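You operate a simulated robot arm through the tools that you are given. There is no shell and no other tool.

You run a simulated robot arm. Do the job below in one go: nothing can be reset, and whatever is moved stays where it is left.

Task
Size the yellow onion from the mat on the roller sizer.
Fine: lay it on the rollers at the feed end, open the orange stop bar before cranking, crank it through to the bay of its width; crank back home, close the bar, leave the other two on the mat. Where these are worked on the way, their far stop is far enough and under half their travel is too little: orange stop bar.

Only the result counts: the job must be done as asked and must still hold three seconds after the hand-in. Knocking over, shifting, dropping, spilling or breaking anything else fails it.

Robot
A 6-joint arm with a two-finger gripper, fixed in place. Base frame: the origin is at the foot of the arm, x ahead of it, y to its left, z up; the work surface is at about z = 80. Units: cm, rad, N and s.
Its first joint turns from -2.897 to 2.897 rad. Payload 2.45 kg.
Tool frame: the origin (TCP) lies between the finger pads and is the grasp point; the fingertips stand 2 cm ahead of it; z points along the fingers, y is the line along which they close. Largest opening 14 cm; the body of the gripper starts 16.8 cm behind the TCP.
Orientation is told as [roll, pitch, yaw] about the base's x, y, z axes, in that order, counted from this pose: with the fingers straight down and closing along the base's y, the tool's x points along the base's -x, its y along +y and its z along -z.

Tools
- The arm moves only by the tool step_arm. Its argument "steps" is text: rows parted by semicolons, each of 7 numbers parted by spaces: the shift along the tool's x, y, z in cm, then the turn, a rotation vector about the tool's x, y, z in rad, then the opening, from 0 (shut) to 1 (fully open). In form: tx ty tz ax ay az jaw; .... A call has 1 to 20 rows; each row is the pose to reach, as a shift and turn from the pose commanded when the call began, along the tool's axes at that moment. Rows are played at 5 a second. More than 5 cm and 0.15 rad between two rows, or a gripper value outside its range, and nothing of the call is played. A pose out of reach is approached as far as the arm can. The call stops where the force on the tool passes 90 N (or 10 N more than at its start, if that is more) or the arm is blocked; 0.2 s more then pass. Each finger travels about 4.5 cm/s and halts on what it meets, pressing with about 27 N; the grip force reading is that of the motor and also rises with nothing between the fingers. The clock runs only during rows and for 0.2 s after the last one: add rows that repeat a pose to give the fingers time. It gives the time, the measured TCP pose, the force on the tool (base axes), the opening and the grip force at its end, in the units of the frame above (readings bear some noise), with the torque about the TCP (base axes, N m) and any sound that the robot's microphone picked up.
- Cameras (640 x 400 px; columns grow to the right, rows downward): "scene" is fixed at [39.96, 64.91, 142.39]; the picture's right is [-0.46, -0.89, 0.00], its down [-0.52, 0.27, -0.81] and it looks along [0.72, -0.38, -0.59] (base axes); focal length 333 px, centre (320, 200). "wrist" rides on the gripper at [7.8, 1.1, -20.9] in the tool frame; the picture's right is [-0.14, 0.99, 0.00], its down [-0.92, -0.13, -0.37] and it looks along [-0.36, -0.05, 0.93] (tool axes); focal length 280 px, centre (320, 200). There is no depth. A picture from a camera that has moved, and an enlarged one, comes with that camera's place and axes in the base frame and with its lens.
- camera(camera): a new picture of that camera. No time passes.
- inspect(camera, box): a new picture of the part [left, top, right, bottom] of that camera's present view, enlarged. No time passes.
- close_job(): hands the job in; it is judged then, once.

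Places have to be worked out from the pictures, the camera data and where the tool is seen. Open the gripper and draw the arm clear of the work before you hand the job in, unless the task says otherwise.

The tools are called after "Emit:" as name(argument=value, ...) on one line, values as JSON. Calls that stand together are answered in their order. step_arm: Moves the arm, as the interface text tells. Its arguments: {"type":"object","properties":{"steps":{"type":"string"}},"required":["steps"]} The other tools are called the same way: camera (camera) takes a picture; inspect (camera, box) takes an enlarged picture of a part of a camera's view; close_job () hands the job in.

At the start:

```text
time: 0.0
eef_pos: [75.45, 31.68, 119.07]
tcp_rot: [0.0, -0.003, 0.0]
contact_force: [0.2, 0.3, 0.0]
torque: [0.0, -0.03, 0.04]
opening: 13.96
gripper_force: 0.1
```

scene: 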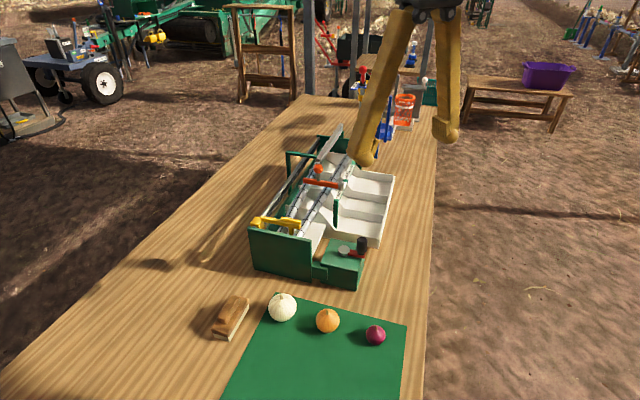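
wrist: 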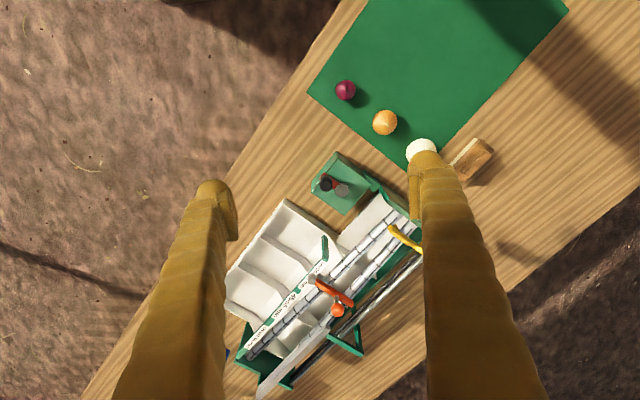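

I'll look closer at the sizer and the onions from both cameras before moving.

Emit:
inspect(camera="scene", box=[230, 110, 410, 300])

Emit:
inspect(camera="wrist", box=[220, 140, 440, 400])

Emit:
inspect(camera="scene", box=[200, 270, 420, 400])

```text
2.11 times, centred on (320, 205) of scene
camera zoom: at [39.96, 64.91, 142.39], right [-0.46, -0.89, 0.0], down [-0.52, 0.27, -0.81], along [0.72, -0.38, -0.59], focal length 700 px, centre (320, 190)
```

zoom: 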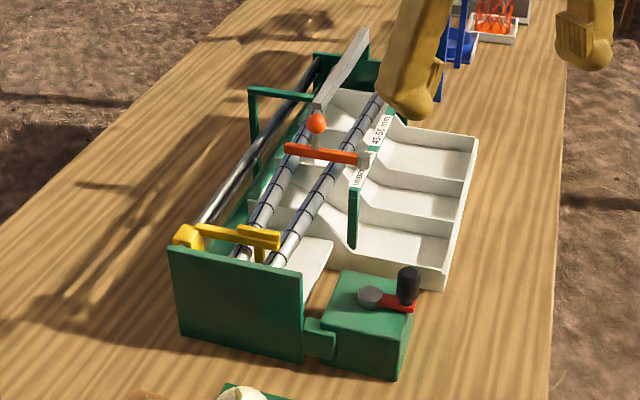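

```text
1.54 times, centred on (330, 270) of wrist
camera zoom: at [67.65, 32.61, 140.19], right [0.14, 0.99, 0.0], down [0.92, -0.13, 0.37], along [0.37, -0.05, -0.93], focal length 431 px, centre (305, 92)
```

zoom: 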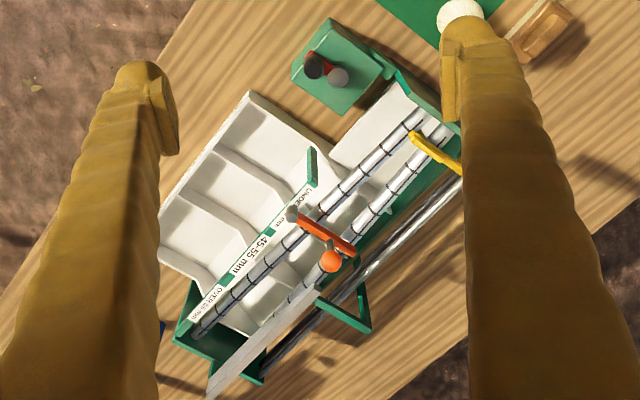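

```text
2.91 times, centred on (310, 335) of scene
camera zoom: at [39.96, 64.91, 142.39], right [-0.46, -0.89, 0.0], down [-0.52, 0.27, -0.81], along [0.72, -0.38, -0.59], focal length 968 px, centre (349, -193)
```

zoom: 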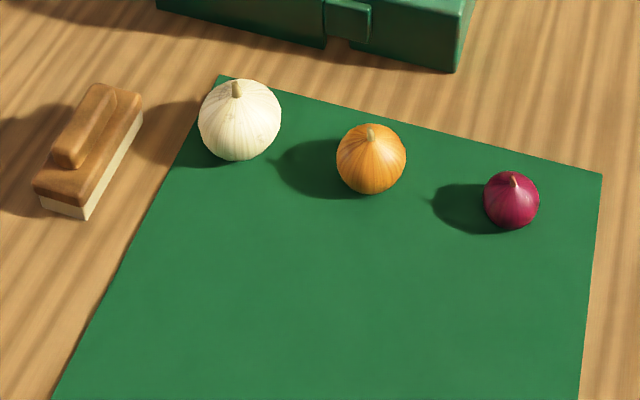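

The machine lies diagonally. I estimate the crank pivot at about (86.5, 34, 88.5), the crank knob at (83.5, 31.4, 91.6), the orange ball at (107, 30, 98.6) and the yellow onion at (75.5, 44.5), about 4.9 cm wide. I'll move the wrist closer, still well above everything, for a sharper view.

Emit:
step_arm(steps="-4 -1 2 0 0 0 1; -8 -2 4 0 0 0 1; -10 -3 4 0 0 0 1; -10 -3 4 0 0 0 1")

Emit:
camera(camera="wrist")

Emit:
camera(camera="scene")

```text
time: 1.0
eef_pos: [85.33, 28.48, 115.35]
tcp_rot: [0.001, -0.001, 0.0]
contact_force: [-0.7, 0.3, 0.5]
torque: [-0.05, -0.02, 0.01]
opening: 14.01
gripper_force: 0.1
```

```text
taken
camera wrist: at [77.57, 29.52, 136.28], right [0.14, 0.99, 0.0], down [0.92, -0.13, 0.37], along [0.37, -0.05, -0.93], focal length 280 px, centre (320, 200)
```

wrist: 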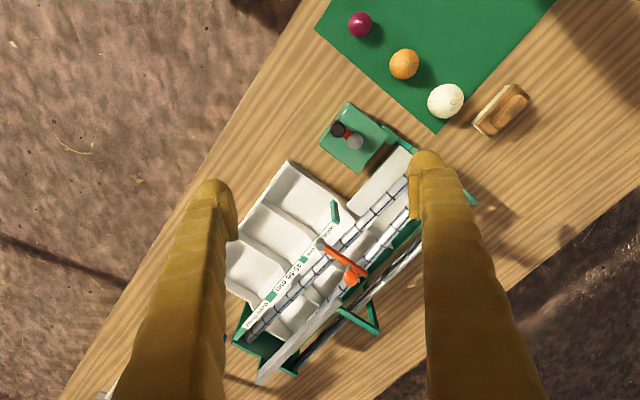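

```text
taken
```

scene: 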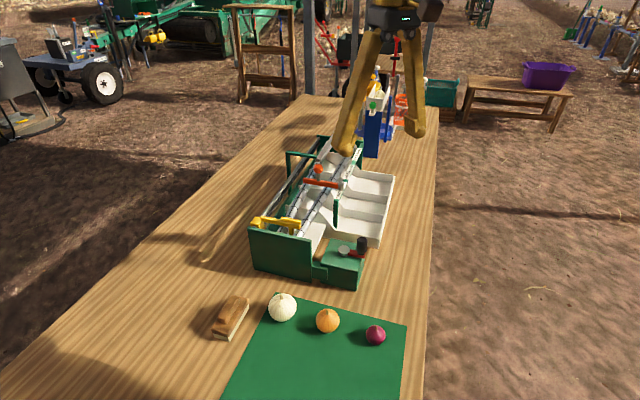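

I'll enlarge the rollers, stop bar and pusher in the current views.

Emit:
inspect(camera="wrist", box=[310, 100, 430, 290])

Emit:
inspect(camera="scene", box=[270, 130, 370, 240])

Emit:
inspect(camera="scene", box=[245, 200, 375, 290])

```text
2.11 times, centred on (370, 195) of wrist
camera zoom: at [77.57, 29.52, 136.28], right [0.14, 0.99, 0.0], down [0.92, -0.13, 0.37], along [0.37, -0.05, -0.93], focal length 590 px, centre (215, 210)
```

zoom: 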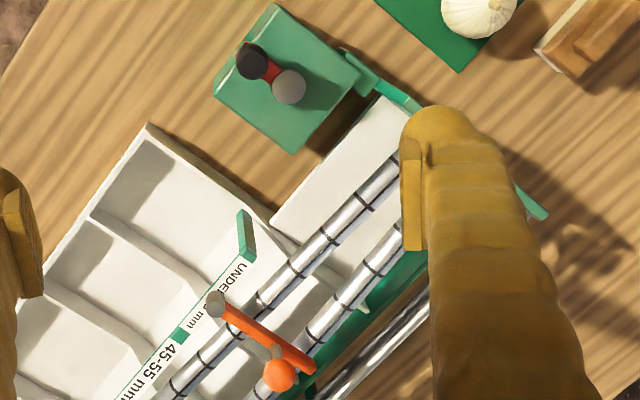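

```text
3.64 times, centred on (320, 185) of scene
camera zoom: at [39.96, 64.91, 142.39], right [-0.46, -0.89, 0.0], down [-0.52, 0.27, -0.81], along [0.72, -0.38, -0.59], focal length 1209 px, centre (320, 254)
```

zoom: 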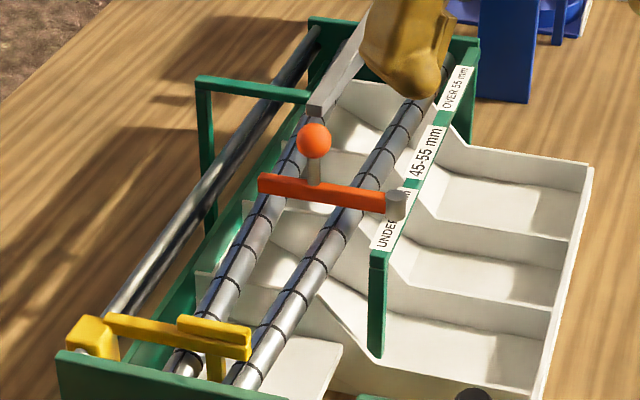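

```text
4.44 times, centred on (310, 245) of scene
camera zoom: at [39.96, 64.91, 142.39], right [-0.46, -0.89, 0.0], down [-0.52, 0.27, -0.81], along [0.72, -0.38, -0.59], focal length 1478 px, centre (364, 0)
```

zoom: 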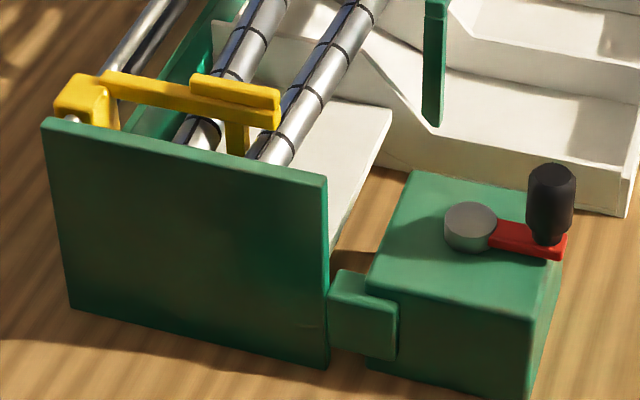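

The stop bar swings about a vertical pin at about (101.6, 26.2). Its ball knob is about 6.4 cm from the pin, and the crank radius is about 4 cm about (86.4, 34.2). Next I'll go above the yellow onion at (75.7, 44.5), yawed 0.72 rad so the fingers close along the roller axis.

Emit:
step_arm(steps="1.2 2 1.9 0 0 -0.09 0.8; 2.4 4 3.8 0 0 -0.18 0.7; 3.6 6 5.6 0 0 -0.27 0.6; 4.8 8 7.5 0 0 -0.36 0.6; 6.1 10 9.4 0 0 -0.45 0.6; 7.3 12 11.3 0 0 -0.54 0.6; 8.5 14 13.1 0 0 -0.63 0.6; 9.7 15.9 15 0 0 -0.72 0.6; 9.7 15.9 15 0 0 -0.72 0.6; 9.7 15.9 15 0 0 -0.72 0.6")

Emit:
camera(camera="wrist")

Emit:
camera(camera="scene")

```text
time: 3.2
eef_pos: [75.75, 44.51, 100.21]
tcp_rot: [-0.004, 0.0, 0.721]
contact_force: [0.3, 0.5, -1.0]
torque: [-0.02, 0.0, -0.02]
opening: 8.38
gripper_force: 0.0
```

```text
taken
camera wrist: at [69.18, 40.08, 121.17], right [-0.55, 0.83, 0.0], down [0.78, 0.51, 0.37], along [0.31, 0.2, -0.93], focal length 280 px, centre (320, 200)
```

wrist: 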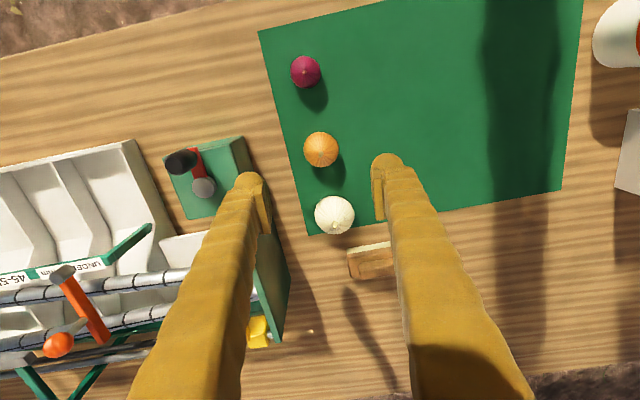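

```text
taken
```

scene: 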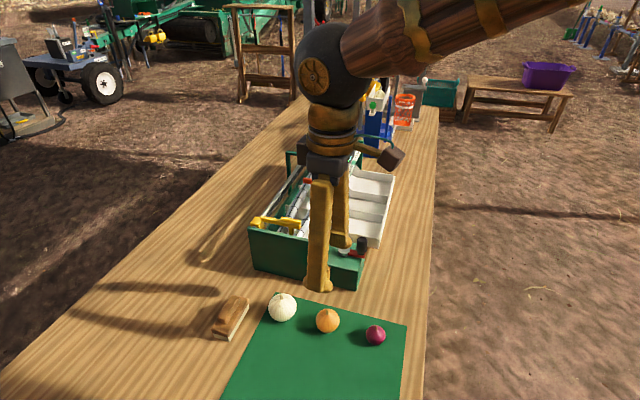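

The onion is between the fingers at about (75.6, 44.4), and the neighbours and gearbox are clear of the finger line. I'll descend to z ≈ 83.2 and check before closing.

Emit:
step_arm(steps="0 0 3 0 0 0 0.6; 0 0 6 0 0 0 0.6; 0 0 9 0 0 0 0.6; 0.05 0 12 0 0 0 0.6; 0.1 0 15 0 0 0 0.6; 0.15 0 17 0 0 0 0.6; 0.15 0 17 0 0 0 0.6")

Emit:
camera(camera="wrist")

Emit:
inspect(camera="scene", box=[240, 220, 420, 380])

```text
time: 4.8
eef_pos: [75.71, 44.37, 83.13]
tcp_rot: [-0.002, -0.002, 0.719]
contact_force: [0.4, -0.2, 0.3]
torque: [-0.01, 0.02, 0.01]
opening: 8.4
gripper_force: 0.1
```

```text
taken
camera wrist: at [69.15, 39.94, 104.18], right [-0.55, 0.84, 0.0], down [0.78, 0.51, 0.37], along [0.31, 0.2, -0.93], focal length 280 px, centre (320, 200)
```

wrist: 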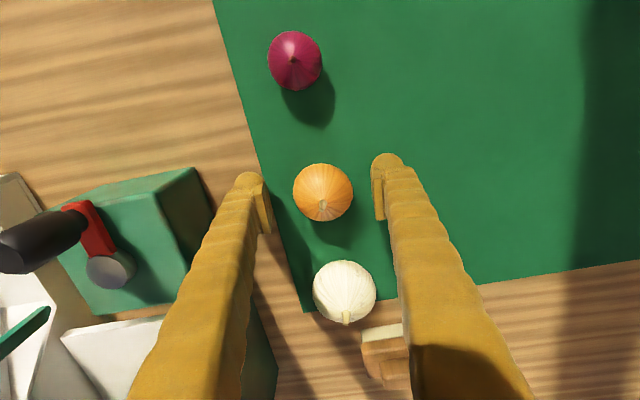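

```text
2.50 times, centred on (330, 300) of scene
camera zoom: at [39.96, 64.91, 142.39], right [-0.46, -0.89, 0.0], down [-0.52, 0.27, -0.81], along [0.72, -0.38, -0.59], focal length 831 px, centre (295, -50)
```

zoom: 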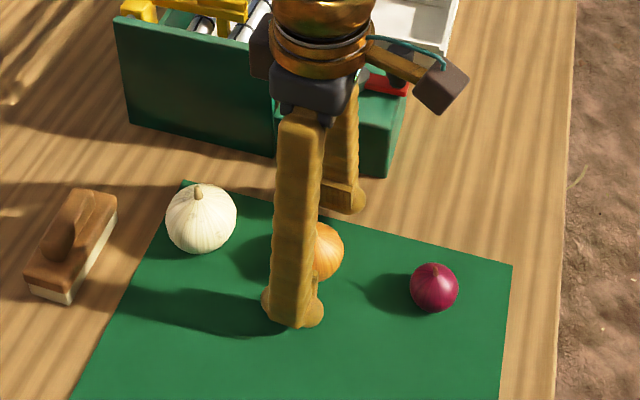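

The onion sits centred between the pads at the right height. I'll close on it and lift it clear.

Emit:
step_arm(steps="0 0 0 0 0 0 0.25; 0 0 0 0 0 0 0.25; 0 0 0 0 0 0 0.25; 0 0 0 0 0 0 0.25; 0 0 0 0 0 0 0.25; 0 0 -1 0 0 0 0.25; 0 0 -3 0 0 0 0.25; 0 0 -6 0 0 0 0.25; 0 0 -10 0 0 0 0.25; 0 0 -14 0 0 0 0.25; 0 0 -18 0 0 0 0.25; 0 0 -22 0 0 0 0.25; 0 0 -22 0 0 0 0.25")

Emit:
camera(camera="wrist")

Emit:
camera(camera="scene")

```text
time: 7.6
eef_pos: [75.47, 44.35, 105.25]
tcp_rot: [-0.002, -0.001, 0.721]
contact_force: [-0.6, 0.2, -0.5]
torque: [0.02, 0.02, 0.02]
opening: 3.49
gripper_force: 0.1
```

```text
taken
camera wrist: at [69.06, 39.98, 126.26], right [-0.55, 0.84, 0.0], down [0.78, 0.51, 0.37], along [0.31, 0.2, -0.93], focal length 280 px, centre (320, 200)
```

wrist: 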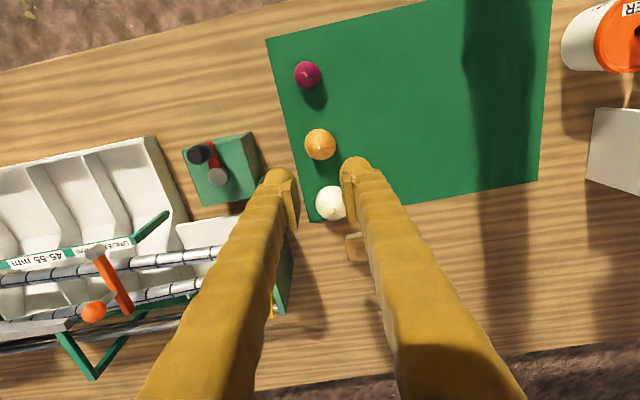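

```text
taken
```

scene: 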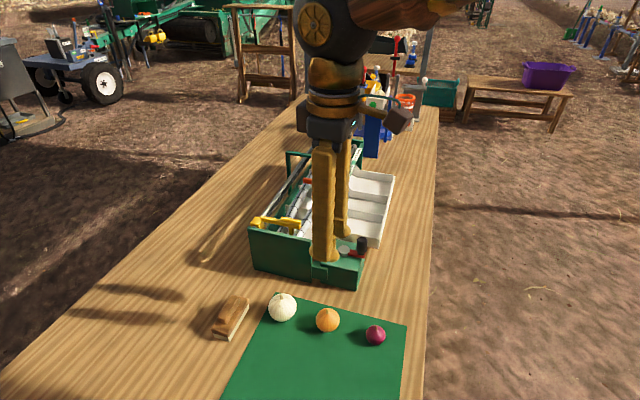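

The gripper reads 3.5 cm and the onion is still on the mat, so it slipped out of a light grip. I'll go back down slightly lower (z ≈ 82.6) with the jaw open, and close fully so it presses at its full force.

Emit:
step_arm(steps="0 0 0 0 0 0 0.6; 0 0 3 0 0 0 0.6; 0 0 7 0 0 0 0.6; 0 0 11 0 0 0 0.6; 0 0 15 0 0 0 0.6; 0 0 18 0 0 0 0.6; 0 0 21 0 0 0 0.6; 0 0 22.5 0 0 0 0.6; 0 0 22.5 0 0 0 0.6")

Emit:
camera(camera="wrist")

```text
time: 9.6
eef_pos: [75.67, 44.31, 82.57]
tcp_rot: [-0.002, -0.002, 0.721]
contact_force: [-0.3, -0.4, -0.6]
torque: [-0.03, 0.02, -0.02]
opening: 8.4
gripper_force: 0.0
```

```text
taken
camera wrist: at [69.18, 39.97, 103.67], right [-0.55, 0.84, 0.0], down [0.78, 0.51, 0.37], along [0.31, 0.2, -0.93], focal length 280 px, centre (320, 200)
```

wrist: 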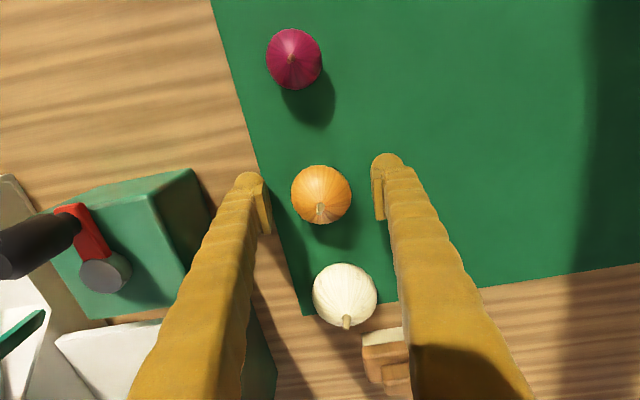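

The onion is exactly at the TCP in the picture. I'll close fully and read the force before lifting.

Emit:
step_arm(steps="0 0 0 0 0 0 0.4; 0 0 0 0 0 0 0; 0 0 0 0 0 0 0; 0 0 0 0 0 0 0; 0 0 0 0 0 0 0")

Emit:
inspect(camera="wrist", box=[220, 120, 420, 270])

```text
time: 10.8
eef_pos: [75.63, 44.35, 82.73]
tcp_rot: [-0.002, -0.001, 0.721]
contact_force: [0.5, 0.4, 0.6]
torque: [-0.04, 0.03, 0.0]
opening: 4.5
gripper_force: 27.7
```

```text
2.67 times, centred on (320, 195) of wrist
camera zoom: at [69.18, 39.98, 103.7], right [-0.55, 0.84, 0.0], down [0.78, 0.51, 0.37], along [0.31, 0.2, -0.93], focal length 748 px, centre (320, 213)
```

zoom: 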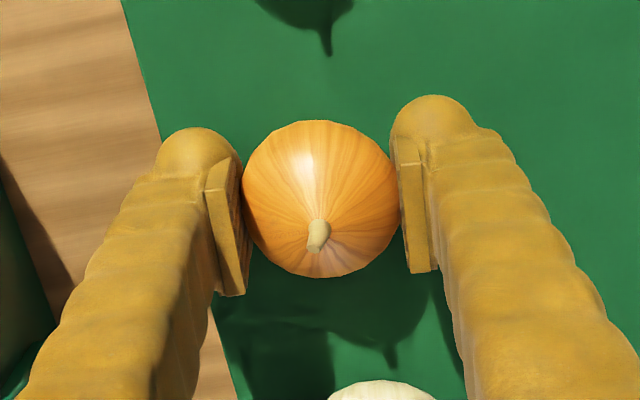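

The grip force is 27.7 N at 4.5 cm, which is a firm hold. I'll lift.

Emit:
step_arm(steps="0 0 -0.5 0 0 0 0; 0 0 -1.5 0 0 0 0; 0 0 -3 0 0 0 0; 0 0 -6 0 0 0 0; 0 0 -10 0 0 0 0; 0 0 -14 0 0 0 0; 0 0 -18 0 0 0 0; 0 0 -22 0 0 0 0; 0 0 -22 0 0 0 0")

Emit:
camera(camera="wrist")

Emit:
camera(camera="scene")

```text
time: 12.8
eef_pos: [75.66, 44.35, 104.67]
tcp_rot: [-0.003, 0.0, 0.72]
contact_force: [0.0, -0.5, -0.4]
torque: [0.0, -0.01, 0.04]
opening: 4.51
gripper_force: 27.3
```

```text
taken
camera wrist: at [69.05, 40.02, 125.66], right [-0.55, 0.84, 0.0], down [0.78, 0.51, 0.37], along [0.31, 0.2, -0.93], focal length 280 px, centre (320, 200)
```

wrist: 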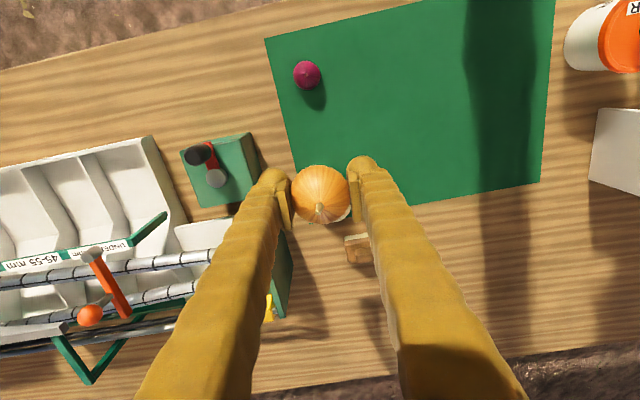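

```text
taken
```

scene: 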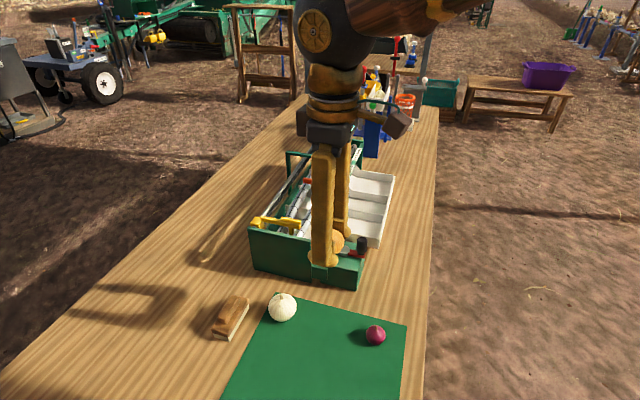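

The onion is held and the other two are undisturbed. The roller centre line appears to run through the ball knob and the pusher head, so I'll aim to lay the onion at about (98.4, 39.3). First I'll go high above that point and check reach.

Emit:
step_arm(steps="-1 -1.5 -3 0 0 0 0; -3 -4 -5.3 0 0 0 0; -5.5 -7.5 -5.3 0 0 0 0; -8 -11 -5.3 0 0 0 0; -10.5 -14.3 -5.3 0 0 0 0; -12.5 -17 -5.3 0 0 0 0; -13.7 -18.7 -5.3 0 0 0 0; -13.7 -18.7 -5.3 0 0 0 0; -13.7 -18.7 -5.3 0 0 0 0")

Emit:
camera(camera="wrist")

Emit:
camera(camera="scene")

```text
time: 14.8
eef_pos: [98.39, 39.29, 110.03]
tcp_rot: [-0.001, 0.002, 0.72]
contact_force: [0.4, -0.6, -1.0]
torque: [-0.01, 0.0, -0.02]
opening: 4.53
gripper_force: 27.1
```

```text
taken
camera wrist: at [91.76, 34.93, 131.1], right [-0.55, 0.83, 0.0], down [0.78, 0.51, 0.37], along [0.31, 0.2, -0.93], focal length 280 px, centre (320, 200)
```

wrist: 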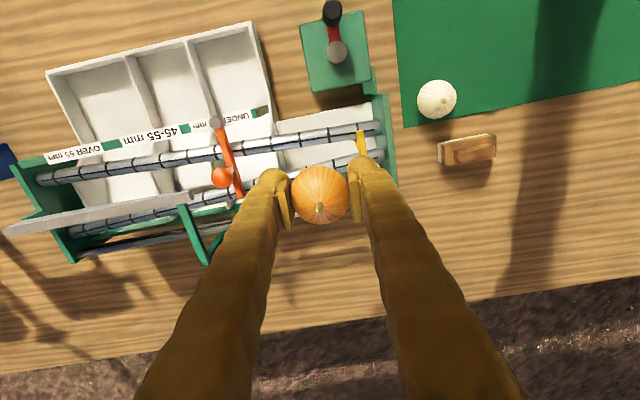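

```text
taken
```

scene: 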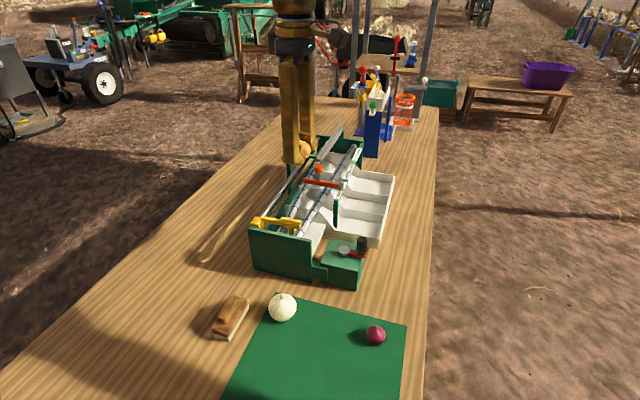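

The arm reaches that radius untilted, and this is a clear overhead view. I'll enlarge it to measure the rollers.

Emit:
inspect(camera="wrist", box=[190, 60, 410, 230])

Emit:
inspect(camera="wrist", box=[0, 60, 260, 270])

Emit:
inspect(camera="scene", box=[240, 120, 370, 260])

```text
2.35 times, centred on (300, 145) of wrist
camera zoom: at [91.76, 34.93, 131.1], right [-0.55, 0.83, 0.0], down [0.78, 0.51, 0.37], along [0.31, 0.2, -0.93], focal length 660 px, centre (367, 329)
```

zoom: 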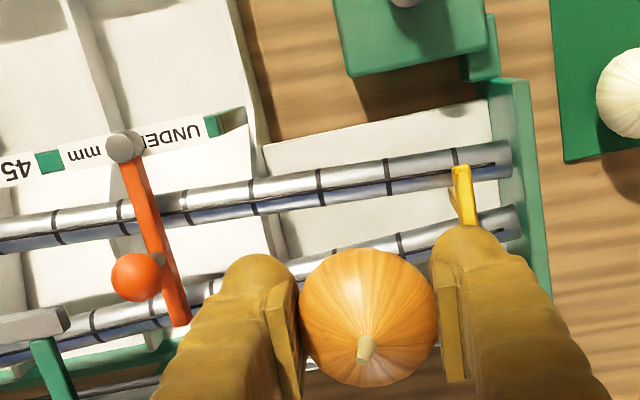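

```text
1.90 times, centred on (130, 165) of wrist
camera zoom: at [91.76, 34.93, 131.1], right [-0.55, 0.83, 0.0], down [0.78, 0.51, 0.37], along [0.31, 0.2, -0.93], focal length 534 px, centre (682, 267)
```

zoom: 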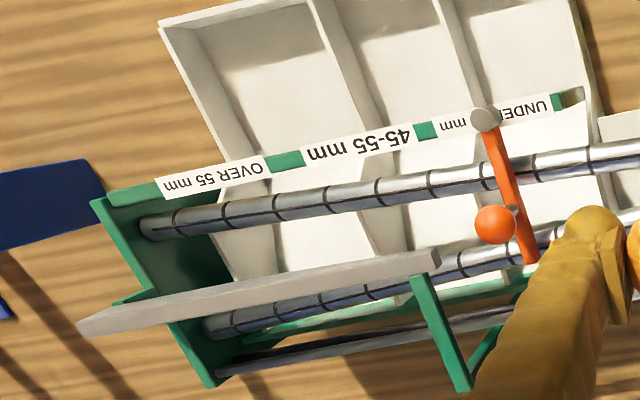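

```text
2.86 times, centred on (305, 190) of scene
camera zoom: at [39.96, 64.91, 142.39], right [-0.46, -0.89, 0.0], down [-0.52, 0.27, -0.81], along [0.72, -0.38, -0.59], focal length 950 px, centre (363, 229)
```

zoom: 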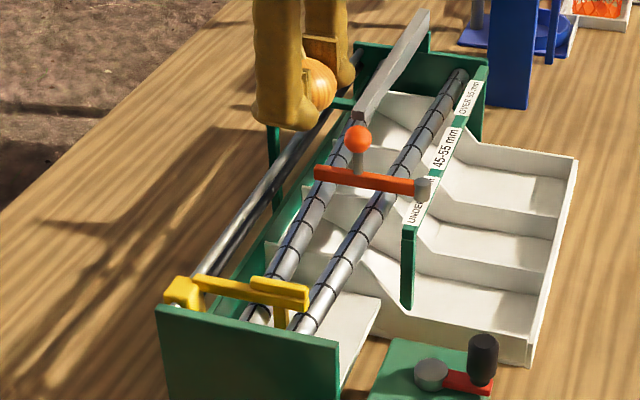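

From ring marks seen in both views, the roller tops are at z ≈ 91.4, with rollers at p ≈ −1.9 and +2.3 cm from the ball line. The pusher is about 6–7 cm upstream of the present TCP. I'll shift 1 cm downstream for finger clearance, lower to z ≈ 97.5 and check alignment.

Emit:
step_arm(steps="-0.25 -0.96 2 0 0 0 0; -0.25 -0.96 5 0 0 0 0; -0.25 -0.96 8 0 0 0 0; -0.25 -0.96 11 0 0 0 0; -0.25 -0.96 12.5 0 0 0 0; -0.25 -0.96 12.5 0 0 0 0; -0.25 -0.96 12.5 0 0 0 0")

Emit:
camera(camera="wrist")

Emit:
inspect(camera="scene", box=[240, 140, 370, 260])

```text
time: 16.4
eef_pos: [99.07, 38.81, 97.53]
tcp_rot: [-0.001, -0.002, 0.72]
contact_force: [-1.6, -0.2, -0.8]
torque: [-0.02, 0.04, 0.03]
opening: 4.51
gripper_force: 26.6
```

```text
taken
camera wrist: at [92.52, 34.42, 118.58], right [-0.55, 0.84, 0.0], down [0.78, 0.51, 0.37], along [0.31, 0.2, -0.93], focal length 280 px, centre (320, 200)
```

wrist: 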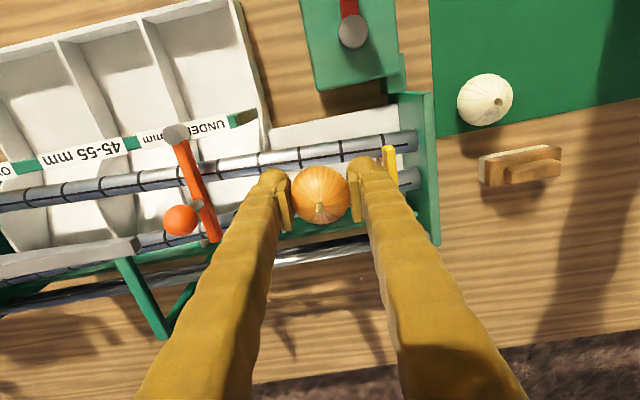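

```text
3.33 times, centred on (305, 200) of scene
camera zoom: at [39.96, 64.91, 142.39], right [-0.46, -0.89, 0.0], down [-0.52, 0.27, -0.81], along [0.72, -0.38, -0.59], focal length 1108 px, centre (370, 200)
```

zoom: 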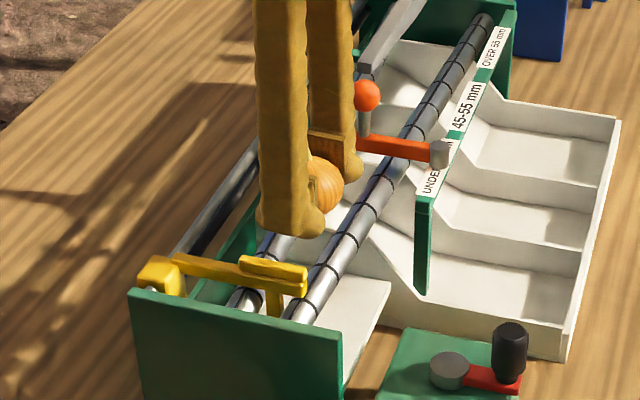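

The TCP projects to pixel (320, 173) at roller level, midway between the rollers, so alignment is good. I'll lower carefully to z ≈ 94.1.

Emit:
step_arm(steps="0 0 1 0 0 0 0; 0 0 2 0 0 0 0; 0 0 3 0 0 0 0; 0 0 3.4 0 0 0 0; 0 0 3.4 0 0 0 0")

Emit:
inspect(camera="scene", box=[255, 160, 355, 250])

Emit:
camera(camera="wrist")

```text
time: 17.6
eef_pos: [99.08, 38.98, 94.14]
tcp_rot: [-0.002, -0.001, 0.721]
contact_force: [3.7, 2.0, 7.8]
torque: [-0.01, 0.03, -0.02]
opening: 4.53
gripper_force: 27.0
```

```text
4.44 times, centred on (305, 205) of scene
camera zoom: at [39.96, 64.91, 142.39], right [-0.46, -0.89, 0.0], down [-0.52, 0.27, -0.81], along [0.72, -0.38, -0.59], focal length 1478 px, centre (387, 178)
```

zoom: 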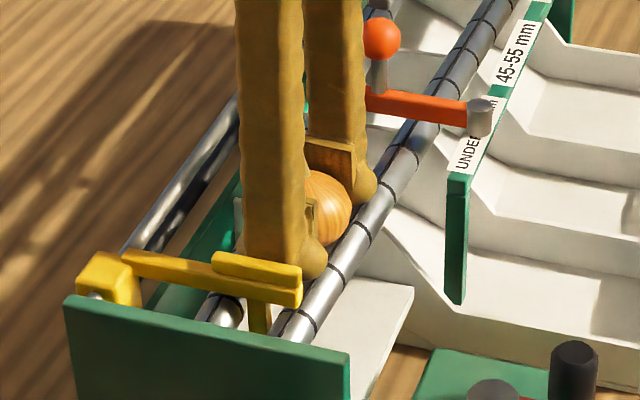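

```text
taken
camera wrist: at [92.57, 34.44, 115.18], right [-0.55, 0.84, 0.0], down [0.78, 0.51, 0.37], along [0.31, 0.2, -0.93], focal length 280 px, centre (320, 200)
```

wrist: 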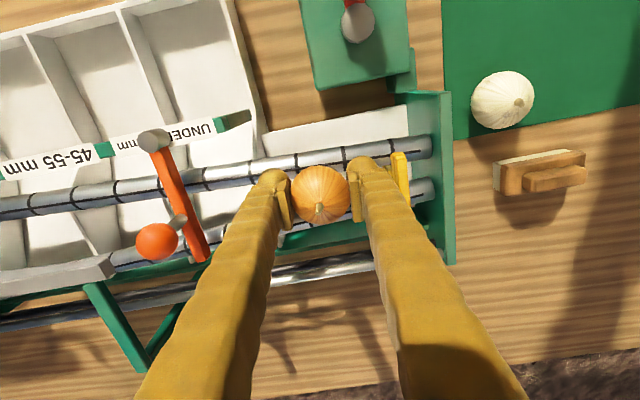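

A light 7.8 N contact, leaning toward +p, says the onion is just touching the bay-side roller. The upstream finger is also close to the yellow pusher, so I'll lift slightly and shift 0.8 cm downstream and 0.25 cm toward +p. Then I'll set down and open only a little.

Emit:
step_arm(steps="-0.1 0 -0.4 0 0 0 0; -0.25 -0.4 -0.5 0 0 0 0; -0.25 -0.8 -0.5 0 0 0 0; -0.25 -0.8 -0.2 0 0 0 0; -0.25 -0.8 0.05 0 0 0 0; -0.25 -0.8 0.05 0 0 0 0")

Emit:
inspect(camera="wrist", box=[240, 120, 440, 245])

```text
time: 19.0
eef_pos: [99.61, 38.23, 94.07]
tcp_rot: [-0.002, -0.001, 0.72]
contact_force: [-0.3, 0.4, 0.1]
torque: [0.0, -0.03, 0.01]
opening: 4.53
gripper_force: 27.3
```

```text
3.20 times, centred on (340, 182) of wrist
camera zoom: at [93.27, 33.97, 115.09], right [-0.55, 0.84, 0.0], down [0.78, 0.51, 0.37], along [0.31, 0.2, -0.93], focal length 897 px, centre (256, 256)
```

zoom: 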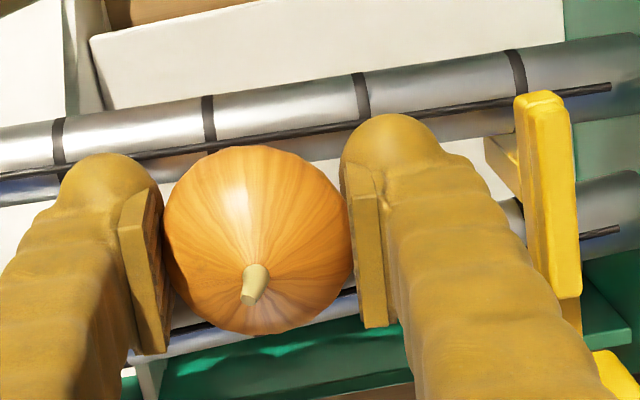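

There is no contact at this spot now. I'll lower in small increments to find it.

Emit:
step_arm(steps="0 0 0.2 0 0 0 0; 0 0 0.35 0 0 0 0; 0 0 0.35 0 0 0 0")

```text
time: 19.8
eef_pos: [99.77, 38.3, 93.91]
tcp_rot: [-0.001, -0.002, 0.721]
contact_force: [10.4, 8.3, 32.7]
torque: [-0.57, -0.12, 0.15]
opening: 4.49
gripper_force: 26.8
```

Firm contact at z ≈ 93.9. I'll back off 0.15 cm, shift slightly more to +p, then open gently to about 5.3 cm.

Emit:
step_arm(steps="-0.15 0 0.18 0 0 0 0; -0.15 0 0.18 0 0 0 0; -0.15 0 0.18 0 0 0 0.35; -0.15 0 0.18 0 0 0 0.38; -0.15 0 0.18 0 0 0 0.38; -0.15 0 0.18 0 0 0 0.38; -0.15 0 0.18 0 0 0 0.38")

Emit:
inspect(camera="wrist", box=[240, 120, 440, 245])

Emit:
inspect(camera="scene", box=[255, 160, 355, 250])

```text
time: 21.4
eef_pos: [99.9, 38.61, 94.01]
tcp_rot: [-0.004, -0.004, 0.72]
contact_force: [9.0, -1.7, 72.9]
torque: [-0.05, 0.05, 1.28]
opening: 4.63
gripper_force: 0.0
```

```text
3.20 times, centred on (340, 182) of wrist
camera zoom: at [93.31, 34.04, 114.84], right [-0.55, 0.84, 0.0], down [0.77, 0.51, 0.37], along [0.31, 0.2, -0.93], focal length 897 px, centre (256, 256)
```

zoom: 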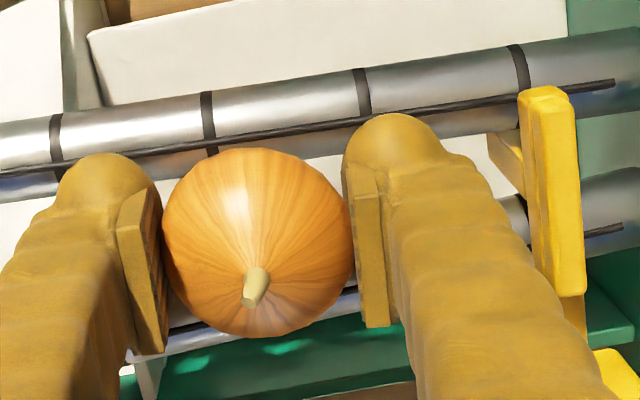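

```text
4.44 times, centred on (305, 205) of scene
camera zoom: at [39.96, 64.91, 142.39], right [-0.46, -0.89, 0.0], down [-0.52, 0.27, -0.81], along [0.72, -0.38, -0.59], focal length 1478 px, centre (387, 178)
```

zoom: 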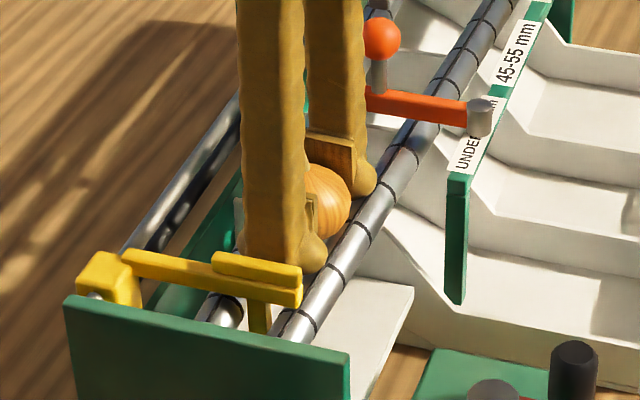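

I made a sign slip: that went 0.18 cm lower instead of higher, so the fingertips are pressing on the rollers (73 N). I'll ease up 0.5 cm so the fingers are free to open.

Emit:
step_arm(steps="0 0 -0.2 0 0 0 0.36; 0 0 -0.4 0 0 0 0.37; 0 0 -0.5 0 0 0 0.38; 0 0 -0.5 0 0 0 0.38; 0 0 -0.5 0 0 0 0.38")

Emit:
inspect(camera="wrist", box=[240, 120, 440, 245])

Emit:
inspect(camera="scene", box=[255, 160, 355, 250])

```text
time: 22.6
eef_pos: [99.94, 38.55, 93.83]
tcp_rot: [-0.002, -0.001, 0.719]
contact_force: [4.6, 8.1, 16.8]
torque: [-0.31, -0.19, 0.32]
opening: 5.11
gripper_force: 0.2
```

```text
3.20 times, centred on (340, 182) of wrist
camera zoom: at [93.35, 34.09, 114.93], right [-0.55, 0.84, 0.0], down [0.78, 0.51, 0.37], along [0.31, 0.2, -0.93], focal length 897 px, centre (256, 256)
```

zoom: 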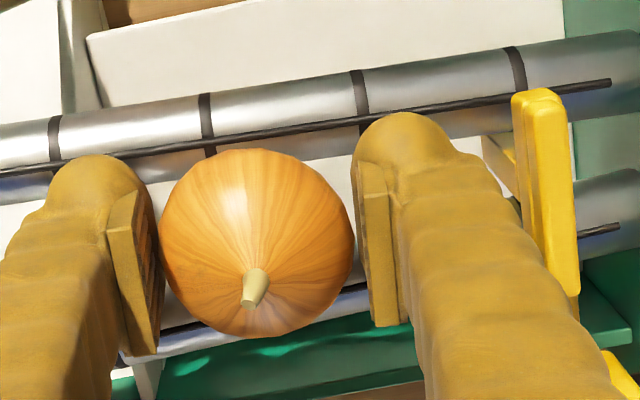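

```text
4.44 times, centred on (305, 205) of scene
camera zoom: at [39.96, 64.91, 142.39], right [-0.46, -0.89, 0.0], down [-0.52, 0.27, -0.81], along [0.72, -0.38, -0.59], focal length 1478 px, centre (387, 178)
```

zoom: 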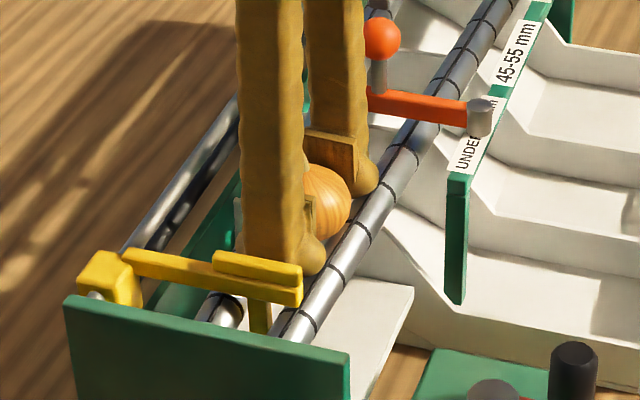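

The fingers are now clear of the onion (5.1 cm) and the onion rests between the rollers. I'll lift straight up slowly.

Emit:
step_arm(steps="0 0 -0.4 0 0 0 0.385; 0 0 -1 0 0 0 0.385; 0 0 -2 0 0 0 0.385; 0 0 -4 0 0 0 0.385; 0 0 -7 0 0 0 0.385; 0 0 -10 0 0 0 0.385; 0 0 -13 0 0 0 0.385; 0 0 -16 0 0 0 0.385; 0 0 -16 0 0 0 0.385")

Emit:
camera(camera="wrist")

Emit:
inspect(camera="scene", box=[245, 130, 375, 250])

```text
time: 24.6
eef_pos: [99.75, 38.4, 109.99]
tcp_rot: [-0.001, 0.0, 0.72]
contact_force: [-1.1, -0.2, 0.7]
torque: [0.0, 0.01, -0.01]
opening: 5.4
gripper_force: 0.1
```

```text
taken
camera wrist: at [93.29, 34.11, 131.01], right [-0.55, 0.84, 0.0], down [0.78, 0.51, 0.37], along [0.31, 0.2, -0.93], focal length 280 px, centre (320, 200)
```

wrist: 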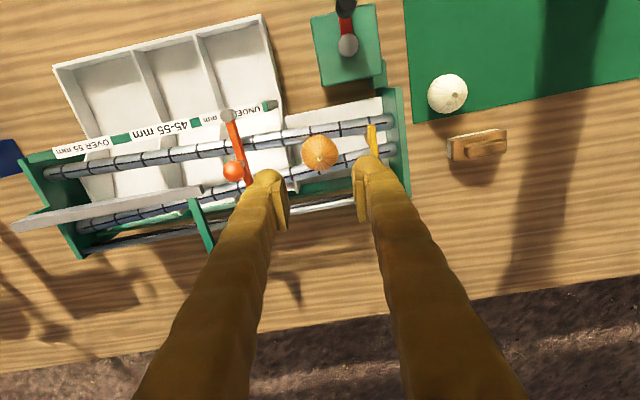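

```text
3.33 times, centred on (310, 190) of scene
camera zoom: at [39.96, 64.91, 142.39], right [-0.46, -0.89, 0.0], down [-0.52, 0.27, -0.81], along [0.72, -0.38, -0.59], focal length 1108 px, centre (353, 233)
```

zoom: 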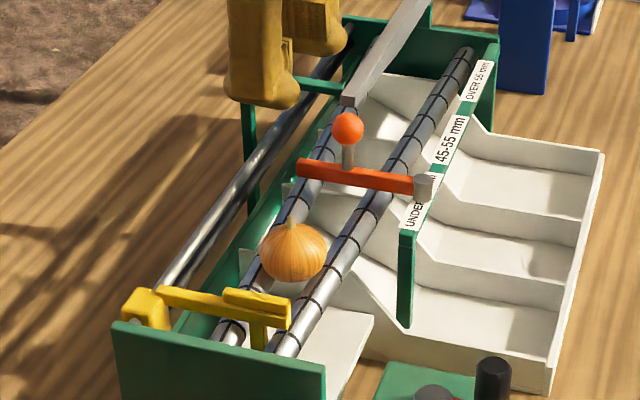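

The onion lies on the rollers just ahead of the pusher, undisturbed. Next is the stop bar: ball at about (106.4, 30.2, 98.7) and pin at about (102, 26.2). I'll hover over the ball at z ≈ 104 to check reach and alignment.

Emit:
step_arm(steps="0.1 -3 0 0 0 0 0.385; 0.2 -6 0 0 0 0 0.385; 0.4 -9 0 0 0 0 0.385; 0.4 -10.5 2 0 0 0 0.385; 0.4 -10.5 4.5 0 0 0 0.385; 0.4 -10.5 6 0 0 0 0.385; 0.4 -10.5 6 0 0 0 0.385")

Emit:
camera(camera="wrist")

Emit:
inspect(camera="scene", box=[245, 110, 375, 230])

```text
time: 26.2
eef_pos: [106.57, 30.37, 104.07]
tcp_rot: [-0.002, -0.001, 0.719]
contact_force: [0.3, -0.5, -0.8]
torque: [0.01, -0.01, 0.03]
opening: 5.4
gripper_force: 0.0
```

```text
taken
camera wrist: at [99.99, 25.89, 125.07], right [-0.55, 0.84, 0.0], down [0.78, 0.51, 0.37], along [0.31, 0.2, -0.93], focal length 280 px, centre (320, 200)
```

wrist: 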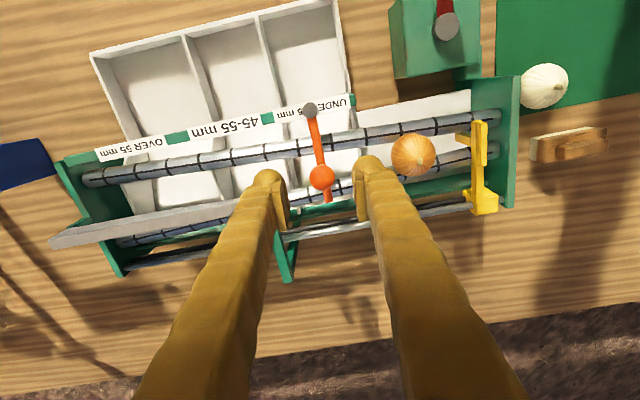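

```text
3.33 times, centred on (310, 170) of scene
camera zoom: at [39.96, 64.91, 142.39], right [-0.46, -0.89, 0.0], down [-0.52, 0.27, -0.81], along [0.72, -0.38, -0.59], focal length 1108 px, centre (353, 300)
```

zoom: 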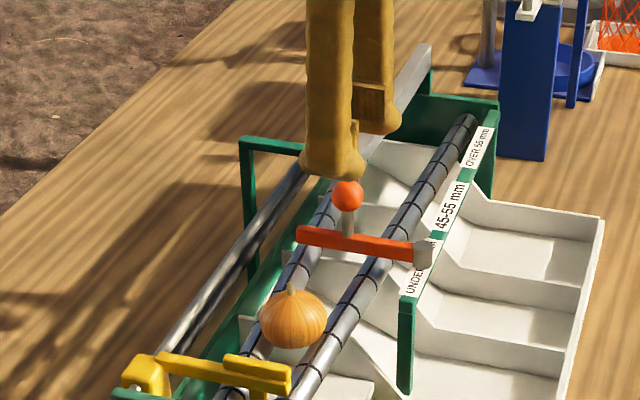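

The ball is exactly below the TCP. I'll descend to z ≈ 98.6 and close loosely around it to about 3 cm as a cage.

Emit:
step_arm(steps="0 0 2 0 0 0 0.385; 0 0 4 0 0 0 0.385; 0 0 5.4 0 0 0 0.385; 0 0 5.4 0 0 0 0.3; 0 0 5.4 0 0 0 0.21; 0 0 5.4 0 0 0 0.21; 0 0 5.4 0 0 0 0.21")

Emit:
inspect(camera="wrist", box=[220, 80, 480, 240])

Emit:
inspect(camera="scene", box=[245, 110, 375, 230])

```text
time: 27.5
eef_pos: [106.9, 30.06, 99.57]
tcp_rot: [-0.01, -0.012, 0.718]
contact_force: [2.9, -4.2, 12.8]
torque: [-0.34, -0.55, -0.04]
opening: 3.45
gripper_force: 3.2
stopped in row 6: the force on the tool passed its limit at 92 N (the readings are from after the stop); the commanded pose is now the measured one
```

```text
2.46 times, centred on (350, 160) of wrist
camera zoom: at [100.05, 25.74, 120.43], right [-0.55, 0.84, -0.01], down [0.77, 0.51, 0.38], along [0.32, 0.2, -0.92], focal length 690 px, centre (246, 298)
```

zoom: 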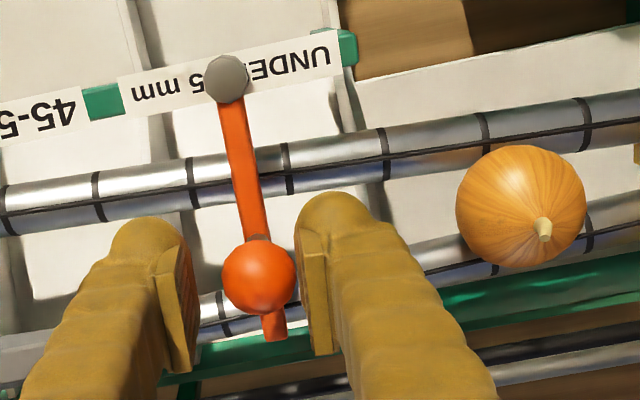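

```text
3.33 times, centred on (310, 170) of scene
camera zoom: at [39.96, 64.91, 142.39], right [-0.46, -0.89, 0.0], down [-0.52, 0.27, -0.81], along [0.72, -0.38, -0.59], focal length 1108 px, centre (353, 300)
```

zoom: 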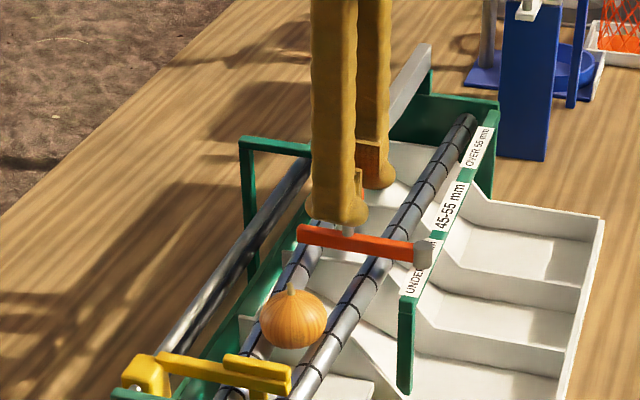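

The torque reading puts the contact at about 4 cm downstream and 1.5 cm toward +p of the TCP, so the downstream finger landed on the near end of the grey beam. I'll lift, turn the tool about 0.5 rad clockwise so that finger swings clear, and look before descending again.

Emit:
step_arm(steps="0 0 -1 0 0 0 0.246; 0 0.2 -3 0 0 0.1 0.3; 0 0.42 -5 0 0 0.2 0.3; 0 0.42 -5 0 0 0.3 0.3; 0 0.42 -5 0 0 0.4 0.3; 0 0.42 -5 0 0 0.5 0.3; 0 0.42 -5 0 0 0.5 0.3")

Emit:
camera(camera="wrist")

Emit:
inspect(camera="scene", box=[245, 110, 375, 230])

```text
time: 29.1
eef_pos: [106.41, 30.6, 104.17]
tcp_rot: [-0.001, -0.011, 0.218]
contact_force: [-0.4, 1.0, 0.2]
torque: [0.0, 0.0, -0.02]
opening: 4.19
gripper_force: 0.1
```

```text
taken
camera wrist: at [98.45, 29.82, 125.23], right [-0.08, 1.0, 0.0], down [0.92, 0.07, 0.38], along [0.38, 0.03, -0.93], focal length 280 px, centre (320, 200)
```

wrist: 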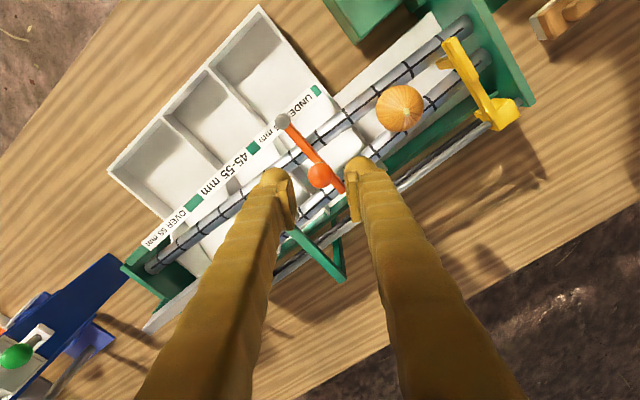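

```text
3.33 times, centred on (310, 170) of scene
camera zoom: at [39.96, 64.91, 142.39], right [-0.46, -0.89, 0.0], down [-0.52, 0.27, -0.81], along [0.72, -0.38, -0.59], focal length 1108 px, centre (353, 300)
```

zoom: 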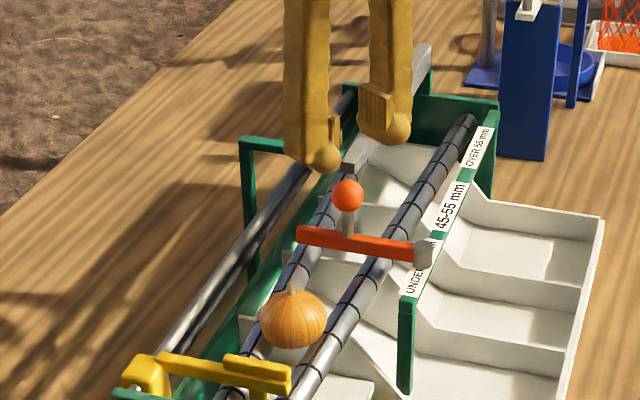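

The ball is centred, but the beam's end would still be close to the left fingertip. I'll turn another 0.3 rad and pull the tool 0.8 cm toward the base so the ball sits toward the outer part of the pads. Then I'll descend to z ≈ 98.9.

Emit:
step_arm(steps="0.3 0 0 0 0 0.1 0.3; 0.6 0.1 0 0 0 0.2 0.3; 0.8 0.15 0 0 0 0.3 0.3; 0.8 0.15 2 0 0 0.3 0.3; 0.8 0.15 4 0 0 0.3 0.3; 0.8 0.15 5.2 0 0 0.3 0.3; 0.8 0.15 5.2 0 0 0.3 0.3; 0.8 0.15 5.2 0 0 0.3 0.3")

Emit:
inspect(camera="wrist", box=[220, 60, 480, 260])

Emit:
inspect(camera="scene", box=[245, 110, 375, 230])

```text
time: 30.9
eef_pos: [105.63, 30.53, 99.13]
tcp_rot: [0.002, -0.009, -0.08]
contact_force: [0.0, -0.6, -0.5]
torque: [-0.01, 0.03, 0.0]
opening: 4.21
gripper_force: 0.0
```

```text
2.00 times, centred on (350, 160) of wrist
camera zoom: at [97.85, 32.1, 120.04], right [0.22, 0.98, 0.0], down [0.9, -0.2, 0.38], along [0.37, -0.08, -0.93], focal length 561 px, centre (260, 280)
```

zoom: 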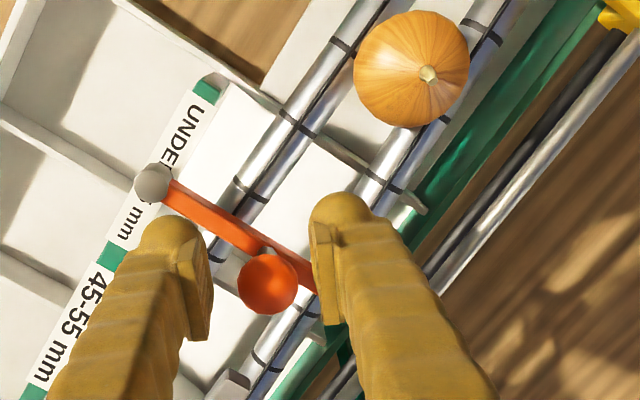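

```text
3.33 times, centred on (310, 170) of scene
camera zoom: at [39.96, 64.91, 142.39], right [-0.46, -0.89, 0.0], down [-0.52, 0.27, -0.81], along [0.72, -0.38, -0.59], focal length 1108 px, centre (353, 300)
```

zoom: 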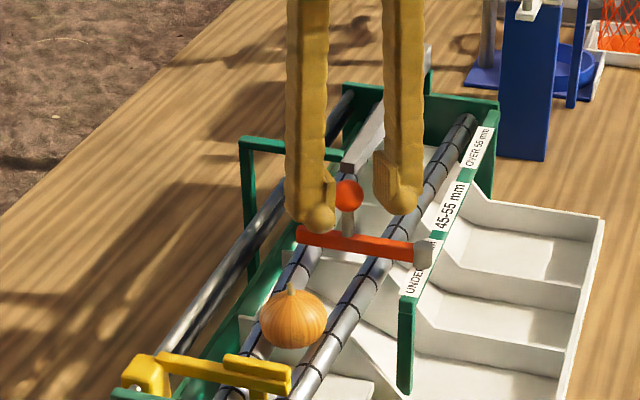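

No contact, and the ball is caged between the pads. I'll narrow the cage to about 3 cm and try a small swing (~15°) downstream while watching the force.

Emit:
step_arm(steps="0 -0.15 0 0 0 0 0.22; 0 -0.15 0 0 0 0 0.215; 0 -0.15 0 0 0 0 0.215; -0.2 -0.5 0 0 0 0.05 0.215; -0.5 -0.9 0 0 0 0.12 0.215; -0.8 -1.3 0 0 0 0.19 0.215; -1.1 -1.7 0 0 0 0.26 0.215; -1.1 -1.7 0 0 0 0.26 0.215")

Emit:
inspect(camera="wrist", box=[220, 60, 480, 260])

Emit:
inspect(camera="scene", box=[245, 110, 375, 230])

```text
time: 32.7
eef_pos: [106.5, 28.6, 99.16]
tcp_rot: [0.005, -0.009, -0.341]
contact_force: [-0.2, -0.4, -0.4]
torque: [-0.01, 0.05, -0.02]
opening: 3.03
gripper_force: 0.1
```

```text
2.00 times, centred on (350, 160) of wrist
camera zoom: at [99.51, 32.25, 120.08], right [0.46, 0.89, 0.01], down [0.82, -0.43, 0.38], along [0.34, -0.17, -0.93], focal length 561 px, centre (260, 280)
```

zoom: 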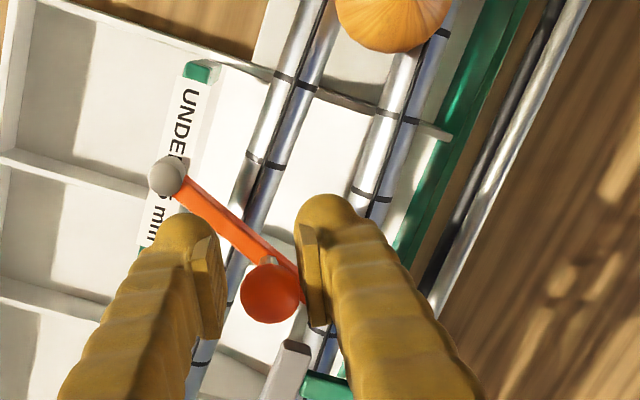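

```text
3.33 times, centred on (310, 170) of scene
camera zoom: at [39.96, 64.91, 142.39], right [-0.46, -0.89, 0.0], down [-0.52, 0.27, -0.81], along [0.72, -0.38, -0.59], focal length 1108 px, centre (353, 300)
```

zoom: 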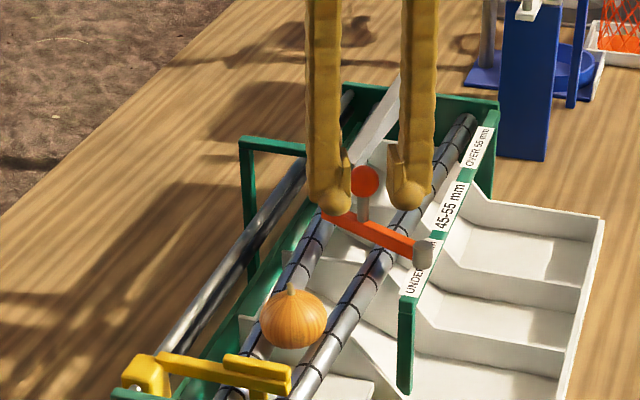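

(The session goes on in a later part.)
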